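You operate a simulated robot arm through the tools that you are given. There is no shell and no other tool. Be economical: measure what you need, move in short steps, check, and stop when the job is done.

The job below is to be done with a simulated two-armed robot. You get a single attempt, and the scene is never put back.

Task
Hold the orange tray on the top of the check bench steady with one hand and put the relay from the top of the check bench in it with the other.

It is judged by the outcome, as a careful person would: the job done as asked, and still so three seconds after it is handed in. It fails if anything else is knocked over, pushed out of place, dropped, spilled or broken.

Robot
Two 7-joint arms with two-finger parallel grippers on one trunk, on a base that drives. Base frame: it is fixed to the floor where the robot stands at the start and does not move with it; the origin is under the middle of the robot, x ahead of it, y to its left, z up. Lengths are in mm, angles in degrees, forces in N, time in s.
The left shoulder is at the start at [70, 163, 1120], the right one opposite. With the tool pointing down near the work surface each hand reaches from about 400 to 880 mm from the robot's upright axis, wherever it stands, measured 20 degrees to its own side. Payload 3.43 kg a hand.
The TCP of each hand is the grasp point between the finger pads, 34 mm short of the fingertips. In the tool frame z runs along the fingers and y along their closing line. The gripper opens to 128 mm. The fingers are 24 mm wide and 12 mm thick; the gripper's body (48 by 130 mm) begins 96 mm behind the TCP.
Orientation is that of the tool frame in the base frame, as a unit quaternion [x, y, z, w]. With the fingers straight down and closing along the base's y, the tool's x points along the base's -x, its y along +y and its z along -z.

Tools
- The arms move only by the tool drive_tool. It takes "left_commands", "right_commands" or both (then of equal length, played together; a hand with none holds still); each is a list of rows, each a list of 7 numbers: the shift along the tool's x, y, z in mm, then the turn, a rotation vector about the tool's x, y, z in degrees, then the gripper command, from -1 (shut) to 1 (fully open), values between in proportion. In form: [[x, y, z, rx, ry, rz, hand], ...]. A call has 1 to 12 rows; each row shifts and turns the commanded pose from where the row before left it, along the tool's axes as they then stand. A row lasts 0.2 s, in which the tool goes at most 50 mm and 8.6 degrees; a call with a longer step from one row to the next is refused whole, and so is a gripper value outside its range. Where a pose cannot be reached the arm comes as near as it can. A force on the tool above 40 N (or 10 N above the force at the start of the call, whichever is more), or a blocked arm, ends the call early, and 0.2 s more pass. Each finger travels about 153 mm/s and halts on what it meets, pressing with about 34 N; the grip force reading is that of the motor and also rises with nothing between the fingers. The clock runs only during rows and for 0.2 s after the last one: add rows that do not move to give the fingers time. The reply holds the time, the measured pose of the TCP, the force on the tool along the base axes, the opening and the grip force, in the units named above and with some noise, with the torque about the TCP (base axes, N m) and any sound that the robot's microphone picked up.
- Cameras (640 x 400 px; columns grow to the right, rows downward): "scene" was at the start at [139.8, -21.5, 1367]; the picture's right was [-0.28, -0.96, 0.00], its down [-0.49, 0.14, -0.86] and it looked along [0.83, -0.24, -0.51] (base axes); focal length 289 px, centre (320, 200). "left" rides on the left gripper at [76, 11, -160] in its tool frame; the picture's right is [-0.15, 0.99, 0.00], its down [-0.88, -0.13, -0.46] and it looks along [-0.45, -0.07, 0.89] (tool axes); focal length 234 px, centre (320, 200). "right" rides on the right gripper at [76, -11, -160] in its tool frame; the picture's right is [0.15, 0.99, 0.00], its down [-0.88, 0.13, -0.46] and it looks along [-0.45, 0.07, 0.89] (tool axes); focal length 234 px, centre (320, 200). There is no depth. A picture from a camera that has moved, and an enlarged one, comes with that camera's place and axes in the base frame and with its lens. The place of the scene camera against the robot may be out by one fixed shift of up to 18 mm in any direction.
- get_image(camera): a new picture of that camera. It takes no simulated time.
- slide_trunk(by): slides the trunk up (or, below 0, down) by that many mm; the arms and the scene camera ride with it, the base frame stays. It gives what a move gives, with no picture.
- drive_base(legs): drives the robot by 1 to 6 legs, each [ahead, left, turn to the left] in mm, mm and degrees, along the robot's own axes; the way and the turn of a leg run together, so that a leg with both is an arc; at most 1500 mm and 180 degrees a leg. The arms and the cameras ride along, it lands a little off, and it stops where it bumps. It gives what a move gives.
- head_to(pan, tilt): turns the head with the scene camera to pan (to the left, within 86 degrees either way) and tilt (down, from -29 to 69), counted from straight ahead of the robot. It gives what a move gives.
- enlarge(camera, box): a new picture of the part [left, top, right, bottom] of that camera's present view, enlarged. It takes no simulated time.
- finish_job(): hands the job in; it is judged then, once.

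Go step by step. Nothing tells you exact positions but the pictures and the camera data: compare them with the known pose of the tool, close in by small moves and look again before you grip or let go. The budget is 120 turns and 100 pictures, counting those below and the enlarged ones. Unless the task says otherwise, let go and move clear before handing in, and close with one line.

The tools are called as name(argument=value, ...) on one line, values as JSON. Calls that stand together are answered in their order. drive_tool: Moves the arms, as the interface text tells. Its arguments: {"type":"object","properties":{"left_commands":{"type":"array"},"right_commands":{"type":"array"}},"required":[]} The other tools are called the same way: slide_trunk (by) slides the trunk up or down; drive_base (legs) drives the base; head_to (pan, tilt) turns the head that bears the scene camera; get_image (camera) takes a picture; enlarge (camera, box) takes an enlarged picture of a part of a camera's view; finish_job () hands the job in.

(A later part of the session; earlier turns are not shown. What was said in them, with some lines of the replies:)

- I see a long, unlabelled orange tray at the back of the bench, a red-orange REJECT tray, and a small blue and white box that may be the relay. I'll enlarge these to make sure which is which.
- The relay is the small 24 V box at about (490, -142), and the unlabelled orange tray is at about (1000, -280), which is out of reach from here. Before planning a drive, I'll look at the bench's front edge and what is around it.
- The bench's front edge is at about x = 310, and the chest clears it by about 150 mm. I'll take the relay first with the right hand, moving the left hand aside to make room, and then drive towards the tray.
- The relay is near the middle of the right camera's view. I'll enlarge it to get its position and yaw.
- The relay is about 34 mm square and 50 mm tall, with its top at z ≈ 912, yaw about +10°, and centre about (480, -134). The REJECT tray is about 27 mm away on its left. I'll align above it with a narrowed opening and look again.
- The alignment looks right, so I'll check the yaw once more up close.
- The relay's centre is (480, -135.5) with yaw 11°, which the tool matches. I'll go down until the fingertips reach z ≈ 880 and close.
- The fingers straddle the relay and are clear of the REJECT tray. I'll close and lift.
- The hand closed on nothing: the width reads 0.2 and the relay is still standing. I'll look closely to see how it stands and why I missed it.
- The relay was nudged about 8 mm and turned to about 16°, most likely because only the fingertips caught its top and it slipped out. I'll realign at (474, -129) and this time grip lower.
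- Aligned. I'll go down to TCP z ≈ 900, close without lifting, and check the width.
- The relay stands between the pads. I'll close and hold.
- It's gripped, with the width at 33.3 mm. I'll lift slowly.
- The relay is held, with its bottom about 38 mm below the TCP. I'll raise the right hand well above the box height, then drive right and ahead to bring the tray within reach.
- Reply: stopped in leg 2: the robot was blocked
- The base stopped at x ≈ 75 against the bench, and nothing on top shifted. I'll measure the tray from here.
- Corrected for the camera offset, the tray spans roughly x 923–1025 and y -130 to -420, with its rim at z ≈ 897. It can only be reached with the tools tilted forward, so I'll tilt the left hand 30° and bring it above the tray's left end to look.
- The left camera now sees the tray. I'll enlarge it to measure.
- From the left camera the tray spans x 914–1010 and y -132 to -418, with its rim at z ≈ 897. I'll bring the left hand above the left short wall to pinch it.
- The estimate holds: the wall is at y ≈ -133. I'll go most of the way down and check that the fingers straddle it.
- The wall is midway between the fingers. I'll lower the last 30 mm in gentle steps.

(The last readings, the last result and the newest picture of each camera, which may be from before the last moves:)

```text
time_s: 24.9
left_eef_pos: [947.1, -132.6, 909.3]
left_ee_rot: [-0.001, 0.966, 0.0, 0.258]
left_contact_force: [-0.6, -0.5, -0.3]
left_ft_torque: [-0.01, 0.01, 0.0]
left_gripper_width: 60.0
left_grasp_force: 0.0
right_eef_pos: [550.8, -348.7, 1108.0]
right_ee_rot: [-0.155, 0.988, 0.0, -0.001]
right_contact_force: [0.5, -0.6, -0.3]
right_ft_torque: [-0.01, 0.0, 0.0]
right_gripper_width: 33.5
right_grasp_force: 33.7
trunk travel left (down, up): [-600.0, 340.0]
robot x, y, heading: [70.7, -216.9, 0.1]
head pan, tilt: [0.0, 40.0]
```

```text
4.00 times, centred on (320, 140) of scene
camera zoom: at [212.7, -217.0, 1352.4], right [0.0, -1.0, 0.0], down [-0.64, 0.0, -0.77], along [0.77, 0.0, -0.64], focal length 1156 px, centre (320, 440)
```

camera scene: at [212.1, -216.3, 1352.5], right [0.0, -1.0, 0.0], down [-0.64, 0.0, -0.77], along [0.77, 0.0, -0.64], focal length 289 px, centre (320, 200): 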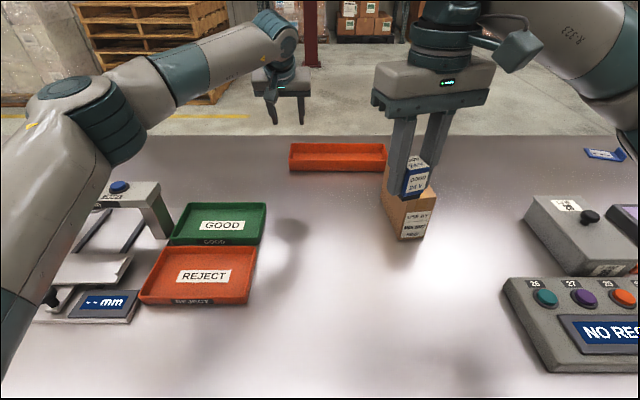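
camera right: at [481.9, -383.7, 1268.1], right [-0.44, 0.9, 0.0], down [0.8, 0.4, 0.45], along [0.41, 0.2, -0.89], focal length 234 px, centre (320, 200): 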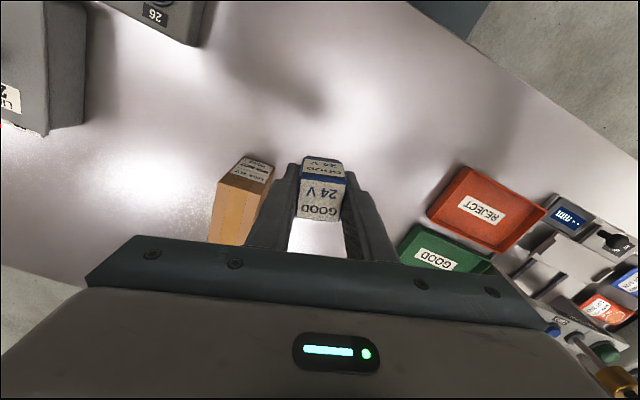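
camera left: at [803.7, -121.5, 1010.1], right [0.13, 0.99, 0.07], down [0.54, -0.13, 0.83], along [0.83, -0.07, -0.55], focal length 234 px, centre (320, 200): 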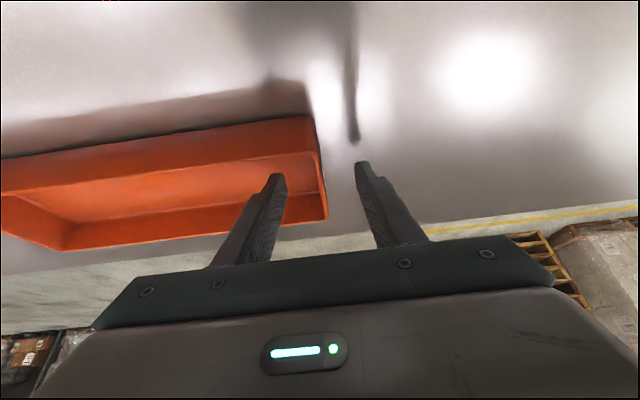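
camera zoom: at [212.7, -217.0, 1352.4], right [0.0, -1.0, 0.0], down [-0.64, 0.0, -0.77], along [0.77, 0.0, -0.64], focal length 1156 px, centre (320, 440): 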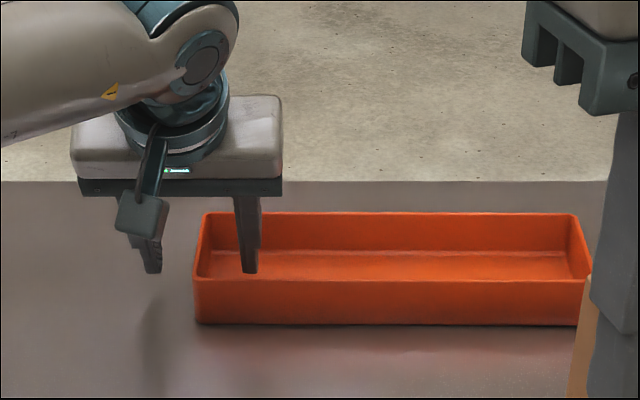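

The inner finger is inside the tray and the outer one is outside it, with the wall centred. I'll close step by step.

drive_tool(left_commands=[[0, 0, 0, 0, 0, 0, -0.4], [0, 0, 0, 0, 0, 0, -0.65], [0, 0, 0, 0, 0, 0, -0.8], [0, 0, 0, 0, 0, 0, -0.87], [0, 0, 0, 0, 0, 0, -1], [0, 0, 0, 0, 0, 0, -1]])

get_image(camera="left")

enlarge(camera="scene", box=[240, 90, 400, 190])

```text
time_s: 26.3
left_eef_pos: [947.3, -131.4, 909.3]
left_ee_rot: [-0.001, 0.966, 0.0, 0.258]
left_contact_force: [0.1, 0.2, 0.6]
left_ft_torque: [-0.03, -0.03, -0.1]
left_gripper_width: 3.4
left_grasp_force: 34.3
right_eef_pos: [548.8, -349.0, 1108.0]
right_ee_rot: [-0.157, 0.988, -0.001, -0.001]
right_contact_force: [0.0, -0.4, -0.9]
right_ft_torque: [0.01, 0.0, 0.02]
right_gripper_width: 33.2
right_grasp_force: 34.1
trunk travel left (down, up): [-600.0, 340.0]
robot x, y, heading: [75.8, -218.7, 0.1]
head pan, tilt: [0.0, 40.0]
```

```text
59 pictures are left
camera left: at [803.7, -121.5, 1010.0], right [0.13, 0.99, 0.07], down [0.54, -0.13, 0.83], along [0.83, -0.07, -0.55], focal length 234 px, centre (320, 200)
```

left: 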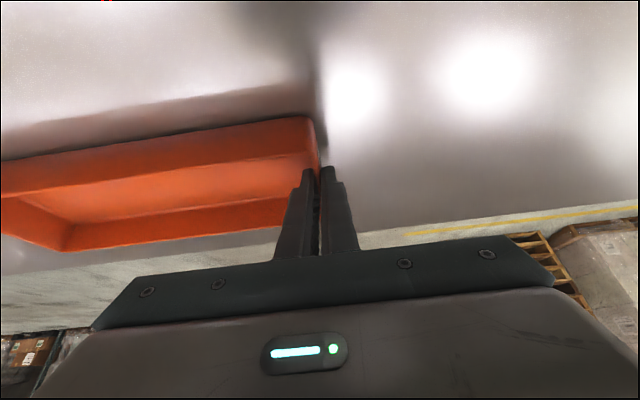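

```text
4.00 times, centred on (320, 140) of scene
camera zoom: at [212.9, -216.9, 1352.4], right [0.0, -1.0, 0.0], down [-0.64, 0.0, -0.77], along [0.77, 0.0, -0.64], focal length 1156 px, centre (320, 440)
```

zoom: 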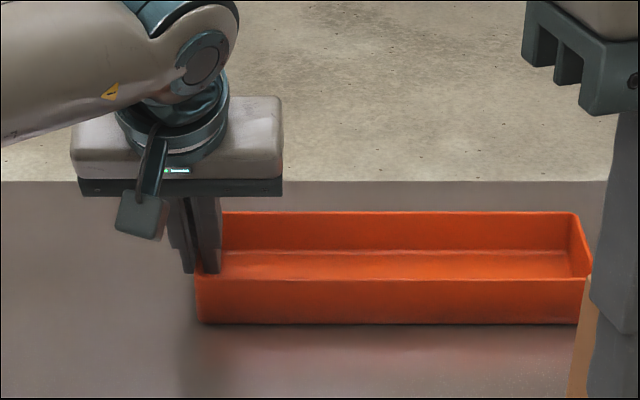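

The tray's end wall is pinched (3.4 mm) and the tray hasn't moved. Next I'll square up the right hand and tilt it 22° forward with the relay, then carry it towards the tray.

drive_tool(right_commands=[[0, 0, 0, 0, 0, 6, -1], [0, 0, 0, 0, 0, 6, -1], [0, 0, 0, 0, 0, 6, -1], [0, 0, 0, 0, -5.5, 0, -1], [0, 0, 0, 0, -5.5, 0, -1], [0, 0, 0, 0, -5.5, 0, -1], [0, 0, 0, 0, -5.5, 0, -1], [0, 0, 0, 0, 0, 0, -1]])

drive_tool(right_commands=[[-18, 3, 9, 0, 0, 0, -1], [-27, 3, 13, 0, 0, 0, -1], [-27, 3, 13, 0, 0, 0, -1], [-27, 3, 13, 0, 0, 0, -1], [-27, 3, 13, 0, 0, 0, -1], [-27, 3, 13, 0, 0, 0, -1], [-27, 3, 13, 0, 0, 0, -1], [-27, 3, 13, 0, 0, 0, -1], [-27, 3, 13, 0, 0, 0, -1], [-18, 2, 9, 0, 0, 0, -1], [0, 0, 0, 0, 0, 0, -1]])

get_image(camera="right")

get_image(camera="scene")

```text
time_s: 28.1
left_eef_pos: [948.1, -131.5, 907.7]
left_ee_rot: [-0.001, 0.966, 0.001, 0.258]
left_contact_force: [0.1, -0.1, 0.7]
left_ft_torque: [0.0, -0.05, -0.11]
left_gripper_width: 3.4
left_grasp_force: 34.1
right_eef_pos: [549.9, -349.4, 1107.8]
right_ee_rot: [0.001, 0.982, -0.001, 0.19]
right_contact_force: [-0.4, 0.5, -0.7]
right_ft_torque: [0.0, -0.01, -0.01]
right_gripper_width: 33.3
right_grasp_force: 33.8
trunk travel left (down, up): [-600.0, 340.0]
robot x, y, heading: [73.3, -222.4, 0.0]
head pan, tilt: [0.0, 40.0]
```

```text
time_s: 30.5
left_eef_pos: [948.1, -132.3, 909.5]
left_ee_rot: [-0.001, 0.966, 0.0, 0.258]
left_contact_force: [0.2, 1.0, 0.2]
left_ft_torque: [-0.04, -0.01, -0.01]
left_gripper_width: 3.4
left_grasp_force: 34.0
right_eef_pos: [829.1, -319.5, 1088.5]
right_ee_rot: [0.0, 0.982, 0.0, 0.191]
right_contact_force: [0.1, 0.9, -0.6]
right_ft_torque: [-0.02, -0.01, -0.01]
right_gripper_width: 33.3
right_grasp_force: 33.8
trunk travel left (down, up): [-600.0, 340.0]
robot x, y, heading: [71.7, -219.5, -0.1]
head pan, tilt: [0.0, 40.0]
```

```text
57 pictures are left
camera right: at [698.4, -331.1, 1209.0], right [-0.14, 0.99, -0.05], down [0.65, 0.13, 0.75], along [0.75, 0.07, -0.66], focal length 234 px, centre (320, 200)
```

right: 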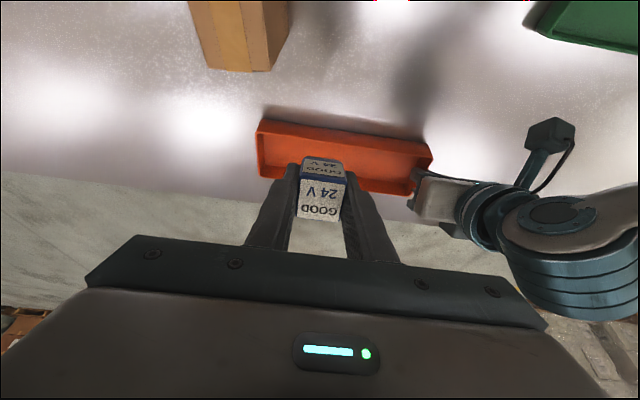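

```text
56 pictures are left
camera scene: at [212.9, -217.0, 1352.4], right [0.0, -1.0, 0.0], down [-0.64, 0.0, -0.77], along [0.77, 0.0, -0.64], focal length 289 px, centre (320, 200)
```

scene: 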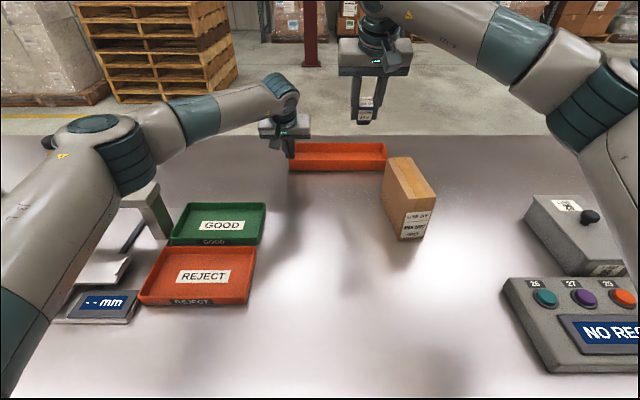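

The path is clear. I'll move to just above the tray's right-centre.

drive_tool(right_commands=[[-11, 0, 20, 0, 0, 0, -1], [-11, 0, 25, 0, 0, 0, -1], [-11, 0, 25, 0, 0, 0, -1], [-11, 0, 25, 0, 0, 0, -1], [-11, 0, 25, 0, 0, 0, -1], [-11, 0, 18, 0, 0, 0, -1], [0, 0, 0, 0, 0, 0, -1]])

drive_tool(right_commands=[[0, 0, 0, 0, 4, 0, -1], [0, 0, 0, 0, 4, 0, -1], [0, 0, 0, 0, 0, 0, -1]])

get_image(camera="right")

enlarge(camera="scene", box=[240, 60, 440, 200])

```text
time_s: 32.1
left_eef_pos: [948.8, -132.3, 910.1]
left_ee_rot: [0.0, 0.966, 0.0, 0.258]
left_contact_force: [-1.0, 1.4, 0.8]
left_ft_torque: [0.01, 0.03, 0.02]
left_gripper_width: 3.3
left_grasp_force: 33.5
right_eef_pos: [941.6, -318.6, 986.7]
right_ee_rot: [0.001, 0.982, 0.0, 0.189]
right_contact_force: [1.3, 0.1, -0.6]
right_ft_torque: [-0.01, 0.02, 0.0]
right_gripper_width: 33.4
right_grasp_force: 33.9
trunk travel left (down, up): [-600.0, 340.0]
robot x, y, heading: [74.8, -219.1, -0.0]
head pan, tilt: [0.0, 40.0]
```

```text
time_s: 32.9
left_eef_pos: [948.3, -131.9, 908.9]
left_ee_rot: [-0.001, 0.966, 0.001, 0.258]
left_contact_force: [-1.0, 0.9, 0.4]
left_ft_torque: [-0.02, -0.01, 0.01]
left_gripper_width: 3.4
left_grasp_force: 34.2
right_eef_pos: [940.4, -320.3, 985.3]
right_ee_rot: [0.0, 0.993, 0.0, 0.12]
right_contact_force: [0.3, -0.6, -0.9]
right_ft_torque: [0.01, 0.0, 0.02]
right_gripper_width: 33.1
right_grasp_force: 34.3
trunk travel left (down, up): [-600.0, 340.0]
robot x, y, heading: [72.6, -219.0, 0.0]
head pan, tilt: [0.0, 40.0]
```

```text
55 pictures are left
camera right: at [829.9, -332.1, 1123.0], right [-0.14, 0.99, -0.03], down [0.75, 0.13, 0.65], along [0.65, 0.07, -0.76], focal length 234 px, centre (320, 200)
```

right: 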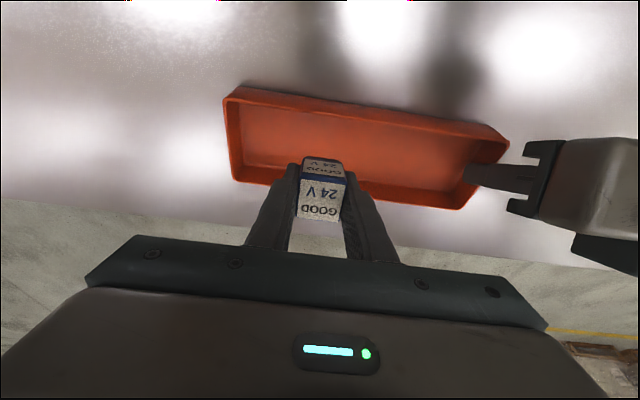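

```text
2.86 times, centred on (340, 130) of scene
camera zoom: at [213.0, -217.4, 1352.4], right [0.0, -1.0, 0.0], down [-0.64, 0.0, -0.77], along [0.77, 0.0, -0.64], focal length 826 px, centre (263, 400)
```

zoom: 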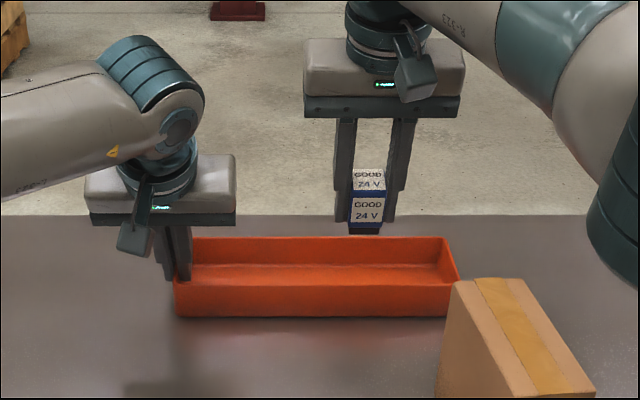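

The arm follows with room to spare at a 14° tilt. I'll reduce the tilt further so the relay can stand nearly upright, move to x ≈ 955 and lower a little.

drive_tool(right_commands=[[0, 0, 0, 0, 4, 0, -1], [0, 0, 0, 0, 4, 0, -1], [-5, 0, 10, 0, 0, 0, -1], [-5, 0, 10, 0, 0, 0, -1], [0, 0, 10, 0, 0, 0, -1], [0, 0, 10, 0, 0, 0, -1], [0, 0, 0, 0, 0, 0, -1]])

get_image(camera="right")

```text
time_s: 34.5
left_eef_pos: [947.5, -132.4, 909.1]
left_ee_rot: [0.0, 0.966, 0.0, 0.258]
left_contact_force: [1.1, -0.1, -1.2]
left_ft_torque: [-0.03, -0.25, 0.1]
left_gripper_width: 3.3
left_grasp_force: 33.7
right_eef_pos: [923.9, -330.2, 941.9]
right_ee_rot: [0.002, 0.999, -0.001, 0.051]
right_contact_force: [-1.4, -0.8, 6.6]
right_ft_torque: [0.08, 0.11, 0.03]
right_gripper_width: 33.4
right_grasp_force: 34.4
right hand out of reach, approached as far as the arm can: row 1
trunk travel left (down, up): [-600.0, 340.0]
robot x, y, heading: [73.6, -220.7, -0.2]
head pan, tilt: [0.0, 40.0]
```

```text
53 pictures are left
camera right: at [831.7, -342.3, 1093.3], right [-0.14, 0.99, -0.02], down [0.83, 0.13, 0.54], along [0.54, 0.07, -0.84], focal length 234 px, centre (320, 200)
```

right: 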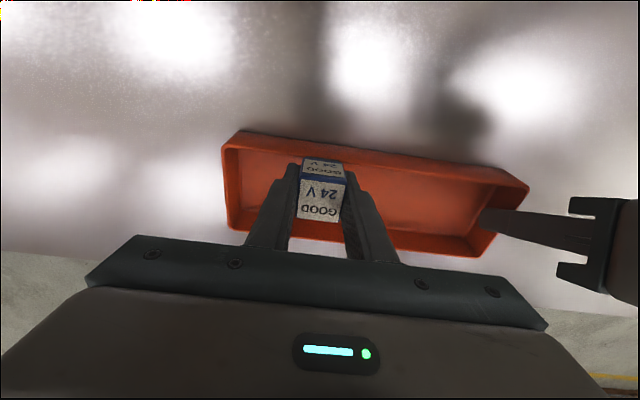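

At that tilt the arm ran out of reach, drifted back to x = 924, and began to touch the near rim lightly. I'll lift straight up and restore the tilt.

drive_tool(right_commands=[[0, 0, -15, 0, 0, 0, -1], [0, 0, -15, 0, 0, 0, -1], [0, 0, -10, 0, -4, 0, -1], [0, 0, 0, 0, -4, 0, -1], [0, 0, 0, 0, -4, 0, -1], [0, 0, 0, 0, 0, 0, -1]])

get_image(camera="right")

enlarge(camera="scene", box=[240, 60, 440, 200])

```text
time_s: 35.9
left_eef_pos: [947.6, -132.0, 908.7]
left_ee_rot: [-0.001, 0.966, 0.0, 0.257]
left_contact_force: [-0.2, -0.5, 0.4]
left_ft_torque: [-0.02, 0.05, 0.01]
left_gripper_width: 3.3
left_grasp_force: 33.9
right_eef_pos: [918.4, -330.7, 980.8]
right_ee_rot: [0.001, 0.988, 0.0, 0.156]
right_contact_force: [0.1, 0.5, -1.1]
right_ft_torque: [-0.02, -0.03, -0.01]
right_gripper_width: 33.5
right_grasp_force: 33.9
right hand out of reach, approached as far as the arm can: row 2
trunk travel left (down, up): [-600.0, 340.0]
robot x, y, heading: [71.8, -222.6, -0.0]
head pan, tilt: [0.0, 40.0]
```

```text
52 pictures are left
camera right: at [798.3, -342.1, 1109.3], right [-0.14, 0.99, -0.05], down [0.7, 0.13, 0.7], along [0.7, 0.07, -0.71], focal length 234 px, centre (320, 200)
```

right: 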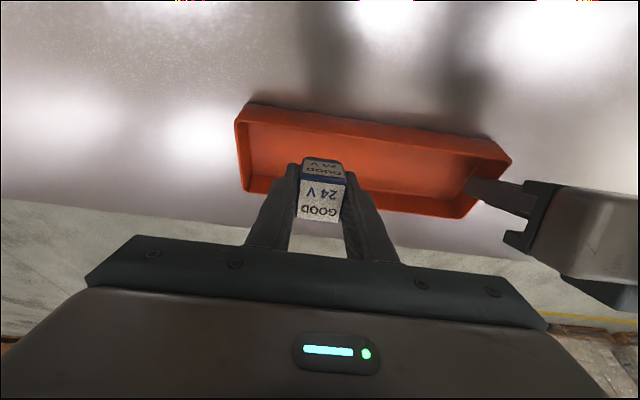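

```text
2.86 times, centred on (340, 130) of scene
camera zoom: at [213.0, -216.6, 1352.4], right [0.0, -1.0, 0.0], down [-0.64, 0.0, -0.77], along [0.77, 0.0, -0.64], focal length 826 px, centre (263, 400)
```

zoom: 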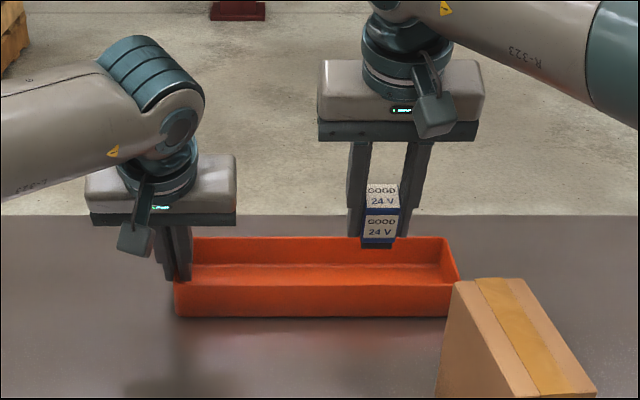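

The tray is unmoved and the relay still held. I'll approach again with a 20° tilt, which reaches easily.

drive_tool(right_commands=[[0, 0, 0, 0, -2, 0, -1], [-11, 3.5, 3, 0, 0, 0, -1], [-11, 3.5, 7, 0, 0, 0, -1], [-2, 3.5, 15, 0, 0, 0, -1], [0, 0, 0, 0, 0, 0, -1]])

get_image(camera="right")

```text
time_s: 37.1
left_eef_pos: [947.8, -131.8, 908.9]
left_ee_rot: [-0.001, 0.966, 0.0, 0.258]
left_contact_force: [-0.7, 0.1, -0.5]
left_ft_torque: [0.02, 0.0, -0.02]
left_gripper_width: 3.3
left_grasp_force: 33.8
right_eef_pos: [950.6, -320.9, 964.8]
right_ee_rot: [0.0, 0.985, 0.0, 0.173]
right_contact_force: [-0.4, 0.1, -0.7]
right_ft_torque: [-0.01, -0.02, 0.0]
right_gripper_width: 33.5
right_grasp_force: 33.4
trunk travel left (down, up): [-600.0, 340.0]
robot x, y, heading: [74.2, -221.8, -0.1]
head pan, tilt: [0.0, 40.0]
```

```text
50 pictures are left
camera right: at [825.4, -332.3, 1089.8], right [-0.14, 0.99, -0.05], down [0.67, 0.13, 0.73], along [0.73, 0.07, -0.68], focal length 234 px, centre (320, 200)
```

right: 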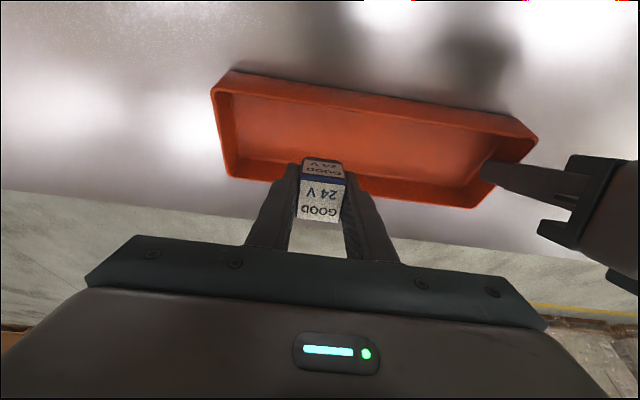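

In position at x = 950. I'll lower straight down by 40 mm.

drive_tool(right_commands=[[3.4, 0, 9.4, 0, 0, 0, -1], [3.4, 0, 9.4, 0, 0, 0, -1], [3.4, 0, 9.4, 0, 0, 0, -1], [3.4, 0, 9.4, 0, 0, 0, -1], [0, 0, 0, 0, 0, 0, -1]])

get_image(camera="right")

enlarge(camera="scene", box=[260, 80, 420, 180])

get_image(camera="left")

```text
time_s: 38.3
left_eef_pos: [949.1, -132.0, 908.5]
left_ee_rot: [-0.001, 0.966, 0.001, 0.258]
left_contact_force: [-0.2, 1.0, -0.1]
left_ft_torque: [-0.03, 0.0, 0.0]
left_gripper_width: 3.3
left_grasp_force: 33.7
right_eef_pos: [951.1, -318.4, 924.9]
right_ee_rot: [0.0, 0.985, 0.0, 0.173]
right_contact_force: [0.4, -0.4, -1.7]
right_ft_torque: [-0.01, -0.03, 0.01]
right_gripper_width: 33.4
right_grasp_force: 33.2
trunk travel left (down, up): [-600.0, 340.0]
robot x, y, heading: [72.9, -222.0, 0.1]
head pan, tilt: [0.0, 40.0]
```

```text
49 pictures are left
camera right: at [825.8, -331.3, 1050.1], right [-0.14, 0.99, -0.05], down [0.67, 0.13, 0.73], along [0.73, 0.07, -0.68], focal length 234 px, centre (320, 200)
```

right: 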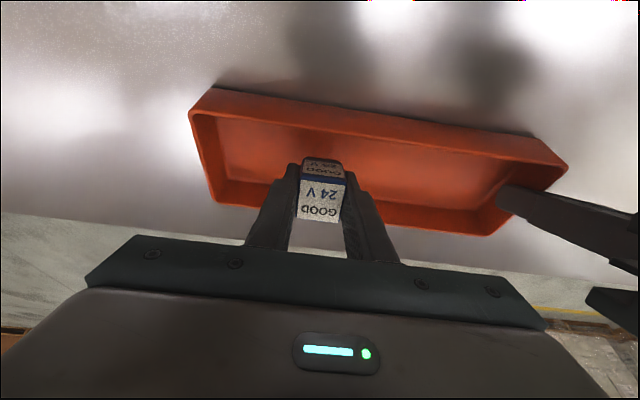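

```text
4.00 times, centred on (340, 130) of scene
camera zoom: at [213.0, -216.8, 1352.4], right [0.0, -1.0, 0.0], down [-0.64, 0.0, -0.77], along [0.77, 0.0, -0.64], focal length 1156 px, centre (240, 480)
```

zoom: 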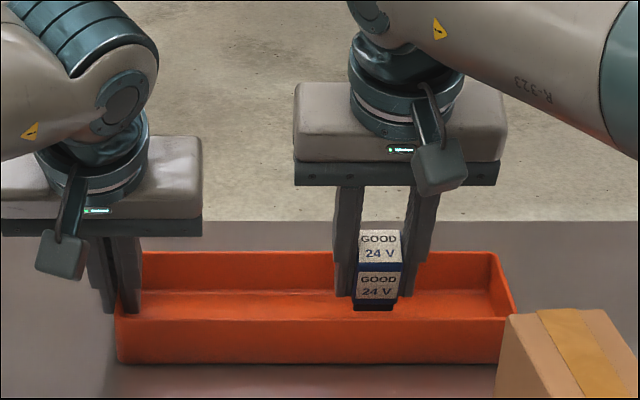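

```text
47 pictures are left
camera left: at [803.9, -121.4, 1010.0], right [0.13, 0.99, 0.07], down [0.54, -0.13, 0.83], along [0.83, -0.07, -0.55], focal length 234 px, centre (320, 200)
```

left: 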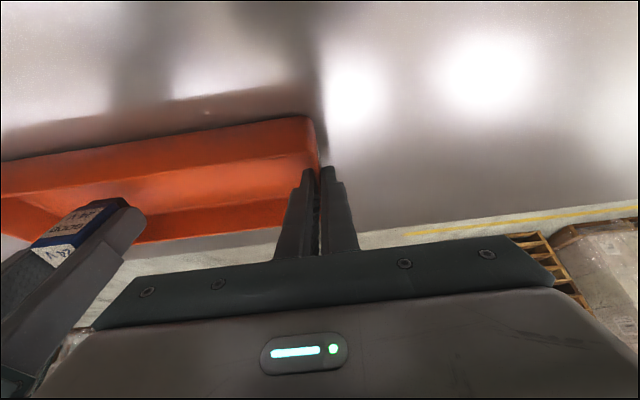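

The relay is over the tray floor and inside its walls. I'll lower in small steps until it touches.

drive_tool(right_commands=[[1.4, 0, 3.8, 0, 0, 0, -1], [1.4, 0, 3.8, 0, 0, 0, -1], [1.4, 0, 3.8, 0, 0, 0, -1], [1, 0, 2.8, 0, 0, 0, -1], [0, 0, 0, 0, 0, 0, -1]])

```text
time_s: 39.5
left_eef_pos: [948.6, -131.6, 909.3]
left_ee_rot: [0.0, 0.966, 0.0, 0.258]
left_contact_force: [0.5, 0.9, 0.2]
left_ft_torque: [0.01, 0.0, -0.02]
left_gripper_width: 3.6
left_grasp_force: 33.9
right_eef_pos: [951.9, -322.2, 910.7]
right_ee_rot: [0.0, 0.985, 0.0, 0.172]
right_contact_force: [1.3, -0.3, -0.5]
right_ft_torque: [0.02, 0.03, 0.01]
right_gripper_width: 33.3
right_grasp_force: 33.7
trunk travel left (down, up): [-600.0, 340.0]
robot x, y, heading: [73.1, -219.9, 0.0]
head pan, tilt: [0.0, 40.0]
```

drive_tool(right_commands=[[0.7, 0, 1.9, 0, 0, 0, -1], [0.7, 0, 1.9, 0, 0, 0, -1], [0, 0, 0, 0, 0, 0, -1]])

enlarge(camera="scene", box=[300, 100, 400, 170])

```text
time_s: 40.3
left_eef_pos: [946.6, -131.7, 909.7]
left_ee_rot: [-0.001, 0.966, 0.0, 0.257]
left_contact_force: [0.1, -0.3, -5.3]
left_ft_torque: [0.02, -0.18, 0.16]
left_gripper_width: 3.4
left_grasp_force: 34.2
right_eef_pos: [951.3, -319.4, 909.1]
right_ee_rot: [0.001, 0.985, 0.0, 0.175]
right_contact_force: [2.6, -0.9, 15.5]
right_ft_torque: [-0.04, -0.08, 0.01]
right_gripper_width: 33.0
right_grasp_force: 34.2
trunk travel left (down, up): [-600.0, 340.0]
robot x, y, heading: [72.2, -221.7, 0.0]
head pan, tilt: [0.0, 40.0]
```

```text
5.71 times, centred on (350, 135) of scene
camera zoom: at [212.0, -216.7, 1352.7], right [0.0, -1.0, 0.0], down [-0.64, 0.0, -0.77], along [0.77, 0.0, -0.64], focal length 1651 px, centre (149, 571)
```

zoom: 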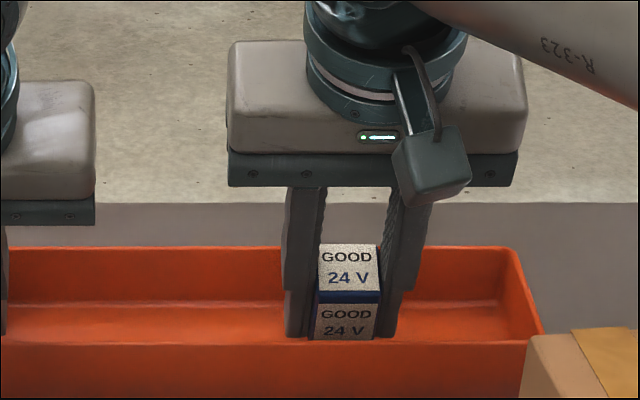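

It's touching the tray floor (15 N). I'll ease off 1 mm and open slowly so the relay settles onto its base.

drive_tool(right_commands=[[-0.3, 0, -1.2, 0, 0, 0, -1], [0, 0, 0, 0, 0, 0, -0.47], [0, 0, 0, 0, 0, 0, -0.45], [0, 0, 0, 0, 0, 0, -0.42], [0, 0, 0, 0, 0, 0, -0.35], [0, 0, 0, 0, 0, 0, -0.28], [0, 0, 0, 0, 0, 0, -0.28]])

enlarge(camera="scene", box=[300, 100, 400, 170])

get_image(camera="right")

```text
time_s: 41.9
left_eef_pos: [947.3, -132.6, 908.9]
left_ee_rot: [-0.001, 0.966, -0.001, 0.258]
left_contact_force: [0.4, 0.0, -0.2]
left_ft_torque: [-0.02, 0.11, 0.01]
left_gripper_width: 3.1
left_grasp_force: 34.3
right_eef_pos: [951.5, -321.0, 907.3]
right_ee_rot: [0.0, 0.985, 0.0, 0.173]
right_contact_force: [0.1, 0.1, -0.2]
right_ft_torque: [0.0, 0.0, 0.03]
right_gripper_width: 46.1
right_grasp_force: 0.0
trunk travel left (down, up): [-600.0, 340.0]
robot x, y, heading: [77.9, -220.9, 0.0]
head pan, tilt: [0.0, 40.0]
```

```text
5.71 times, centred on (350, 135) of scene
camera zoom: at [213.0, -216.8, 1352.4], right [0.0, -1.0, 0.0], down [-0.64, 0.0, -0.77], along [0.77, 0.0, -0.64], focal length 1651 px, centre (149, 571)
```

zoom: 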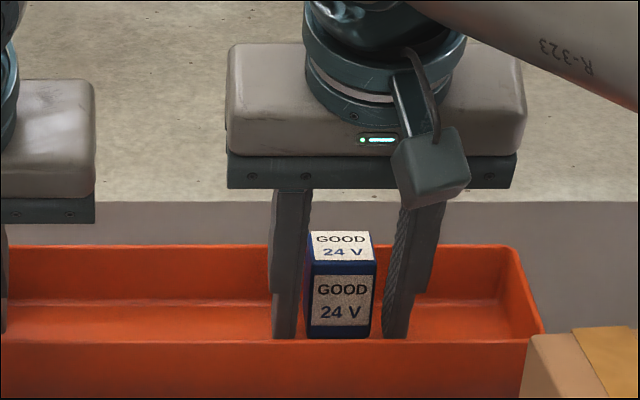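

```text
44 pictures are left
camera right: at [825.5, -332.3, 1031.9], right [-0.14, 0.99, -0.05], down [0.67, 0.13, 0.73], along [0.73, 0.07, -0.68], focal length 234 px, centre (320, 200)
```

right: 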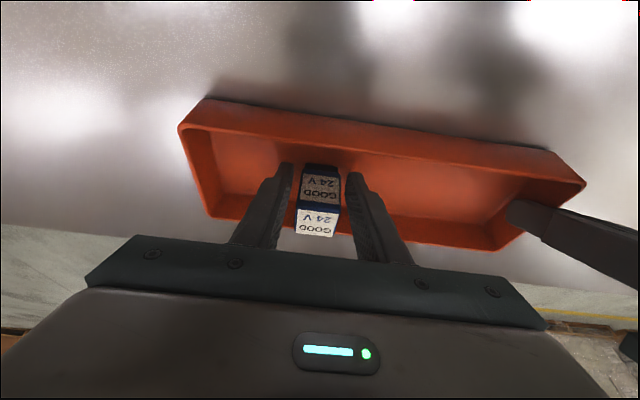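

The relay stands upright in the tray. I'll open a little more and withdraw the right hand straight up, with the left hand still holding the tray.

drive_tool(right_commands=[[0, 0, 0, 0, 0, 0, -0.15], [-1.7, 0, -4.7, 0, 0, 0, -0.15], [-3.4, 0, -9.4, 0, 0, 0, -0.15], [-5, 0, -14, 0, 0, 0, -0.15], [-5, 0, -14, 0, 0, 0, -0.15], [-5, 0, -14, 0, 0, 0, -0.15], [-5, 0, -20, 0, 0, 0, -0.15], [0, 0, -25, 0, 0, 0, -0.15], [0, 0, -30, 0, 0, 0, -0.15], [0, 0, -30, 0, 0, 0, -0.15], [0, 0, -30, 0, 0, 0, -0.15], [0, 0, 0, 0, 0, 0, -0.15]])

enlarge(camera="scene", box=[240, 60, 440, 200])

```text
time_s: 44.5
left_eef_pos: [948.2, -132.5, 910.3]
left_ee_rot: [0.0, 0.966, 0.0, 0.258]
left_contact_force: [0.4, 0.0, -0.8]
left_ft_torque: [0.01, 0.0, -0.02]
left_gripper_width: 3.4
left_grasp_force: 34.3
right_eef_pos: [907.3, -320.0, 1096.2]
right_ee_rot: [0.0, 0.985, 0.0, 0.173]
right_contact_force: [0.1, -0.4, 0.2]
right_ft_torque: [-0.02, 0.05, -0.02]
right_gripper_width: 54.4
right_grasp_force: 0.0
trunk travel left (down, up): [-600.0, 340.0]
robot x, y, heading: [72.9, -220.6, 0.0]
head pan, tilt: [0.0, 40.0]
```

```text
2.86 times, centred on (340, 130) of scene
camera zoom: at [213.1, -216.8, 1352.4], right [0.0, -1.0, 0.0], down [-0.64, 0.0, -0.77], along [0.77, 0.0, -0.64], focal length 826 px, centre (263, 400)
```

zoom: 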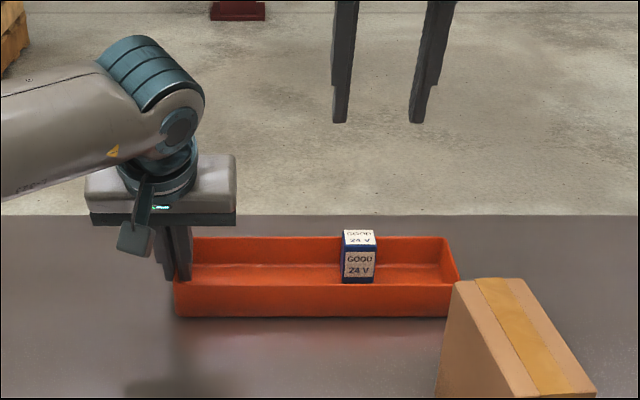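

The relay stands in the tray and the right hand is clear. Now I'll let go of the tray with the left hand and lift it straight up.

drive_tool(left_commands=[[0, 0, 0, 0, 0, 0, -0.7], [0, 0, 0, 0, 0, 0, -0.4], [0, 0, 0, 0, 0, 0, -0.3], [-2.5, 0, -4.3, 0, 0, 0, -0.3], [-5, 0, -8.7, 0, 0, 0, -0.3], [-7.5, 0, -13, 0, 0, 0, -0.3], [-10, 0, -17, 0, 0, 0, -0.3], [-10, 0, -17, 0, 0, 0, -0.3], [-10, 0, -17, 0, 0, 0, -0.3], [-10, 0, -17, 0, 0, 0, -0.3], [-5, 0, -25, 0, 0, 0, -0.3], [0, 0, 0, 0, 0, 0, -0.3]])

get_image(camera="scene")

get_image(camera="right")

```text
time_s: 47.1
left_eef_pos: [940.4, -135.3, 1043.4]
left_ee_rot: [0.0, 0.967, -0.001, 0.256]
left_contact_force: [1.3, -0.6, -0.8]
left_ft_torque: [-0.01, 0.01, -0.04]
left_gripper_width: 44.9
left_grasp_force: 0.0
right_eef_pos: [909.1, -321.7, 1097.2]
right_ee_rot: [0.001, 0.985, -0.001, 0.172]
right_contact_force: [-0.6, 1.0, 0.1]
right_ft_torque: [-0.02, 0.01, 0.0]
right_gripper_width: 54.4
right_grasp_force: 0.1
trunk travel left (down, up): [-600.0, 340.0]
robot x, y, heading: [73.8, -218.3, -0.0]
head pan, tilt: [0.0, 40.0]
```

```text
42 pictures are left
camera scene: at [213.5, -216.9, 1352.3], right [0.0, -1.0, 0.0], down [-0.64, 0.0, -0.77], along [0.77, 0.0, -0.64], focal length 289 px, centre (320, 200)
```

scene: 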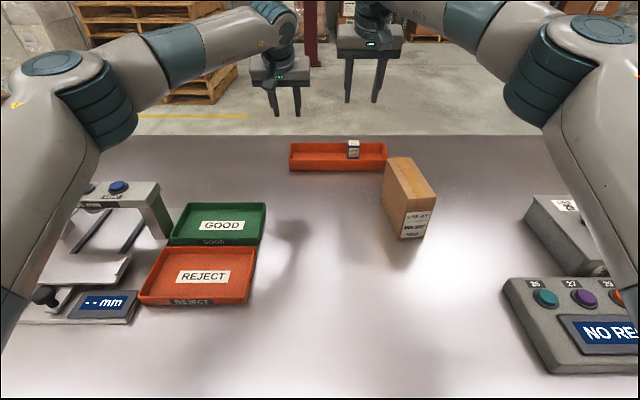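

```text
41 pictures are left
camera right: at [783.5, -331.8, 1220.5], right [-0.14, 0.99, -0.05], down [0.67, 0.13, 0.73], along [0.73, 0.07, -0.68], focal length 234 px, centre (320, 200)
```

right: 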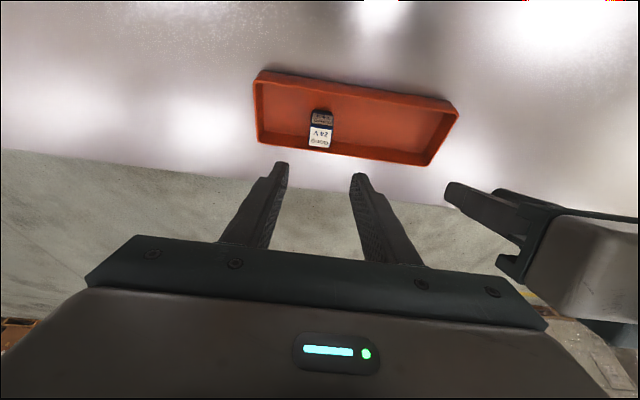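

The relay stands upright in the orange tray, both hands are open and clear, and nothing else has moved. I'll hand the job in.

finish_job()

```text
The job is handed in.
```

The relay is standing upright in the unlabelled orange tray. The left hand held the tray steady while the right placed the relay, and nothing else on the bench was disturbed.
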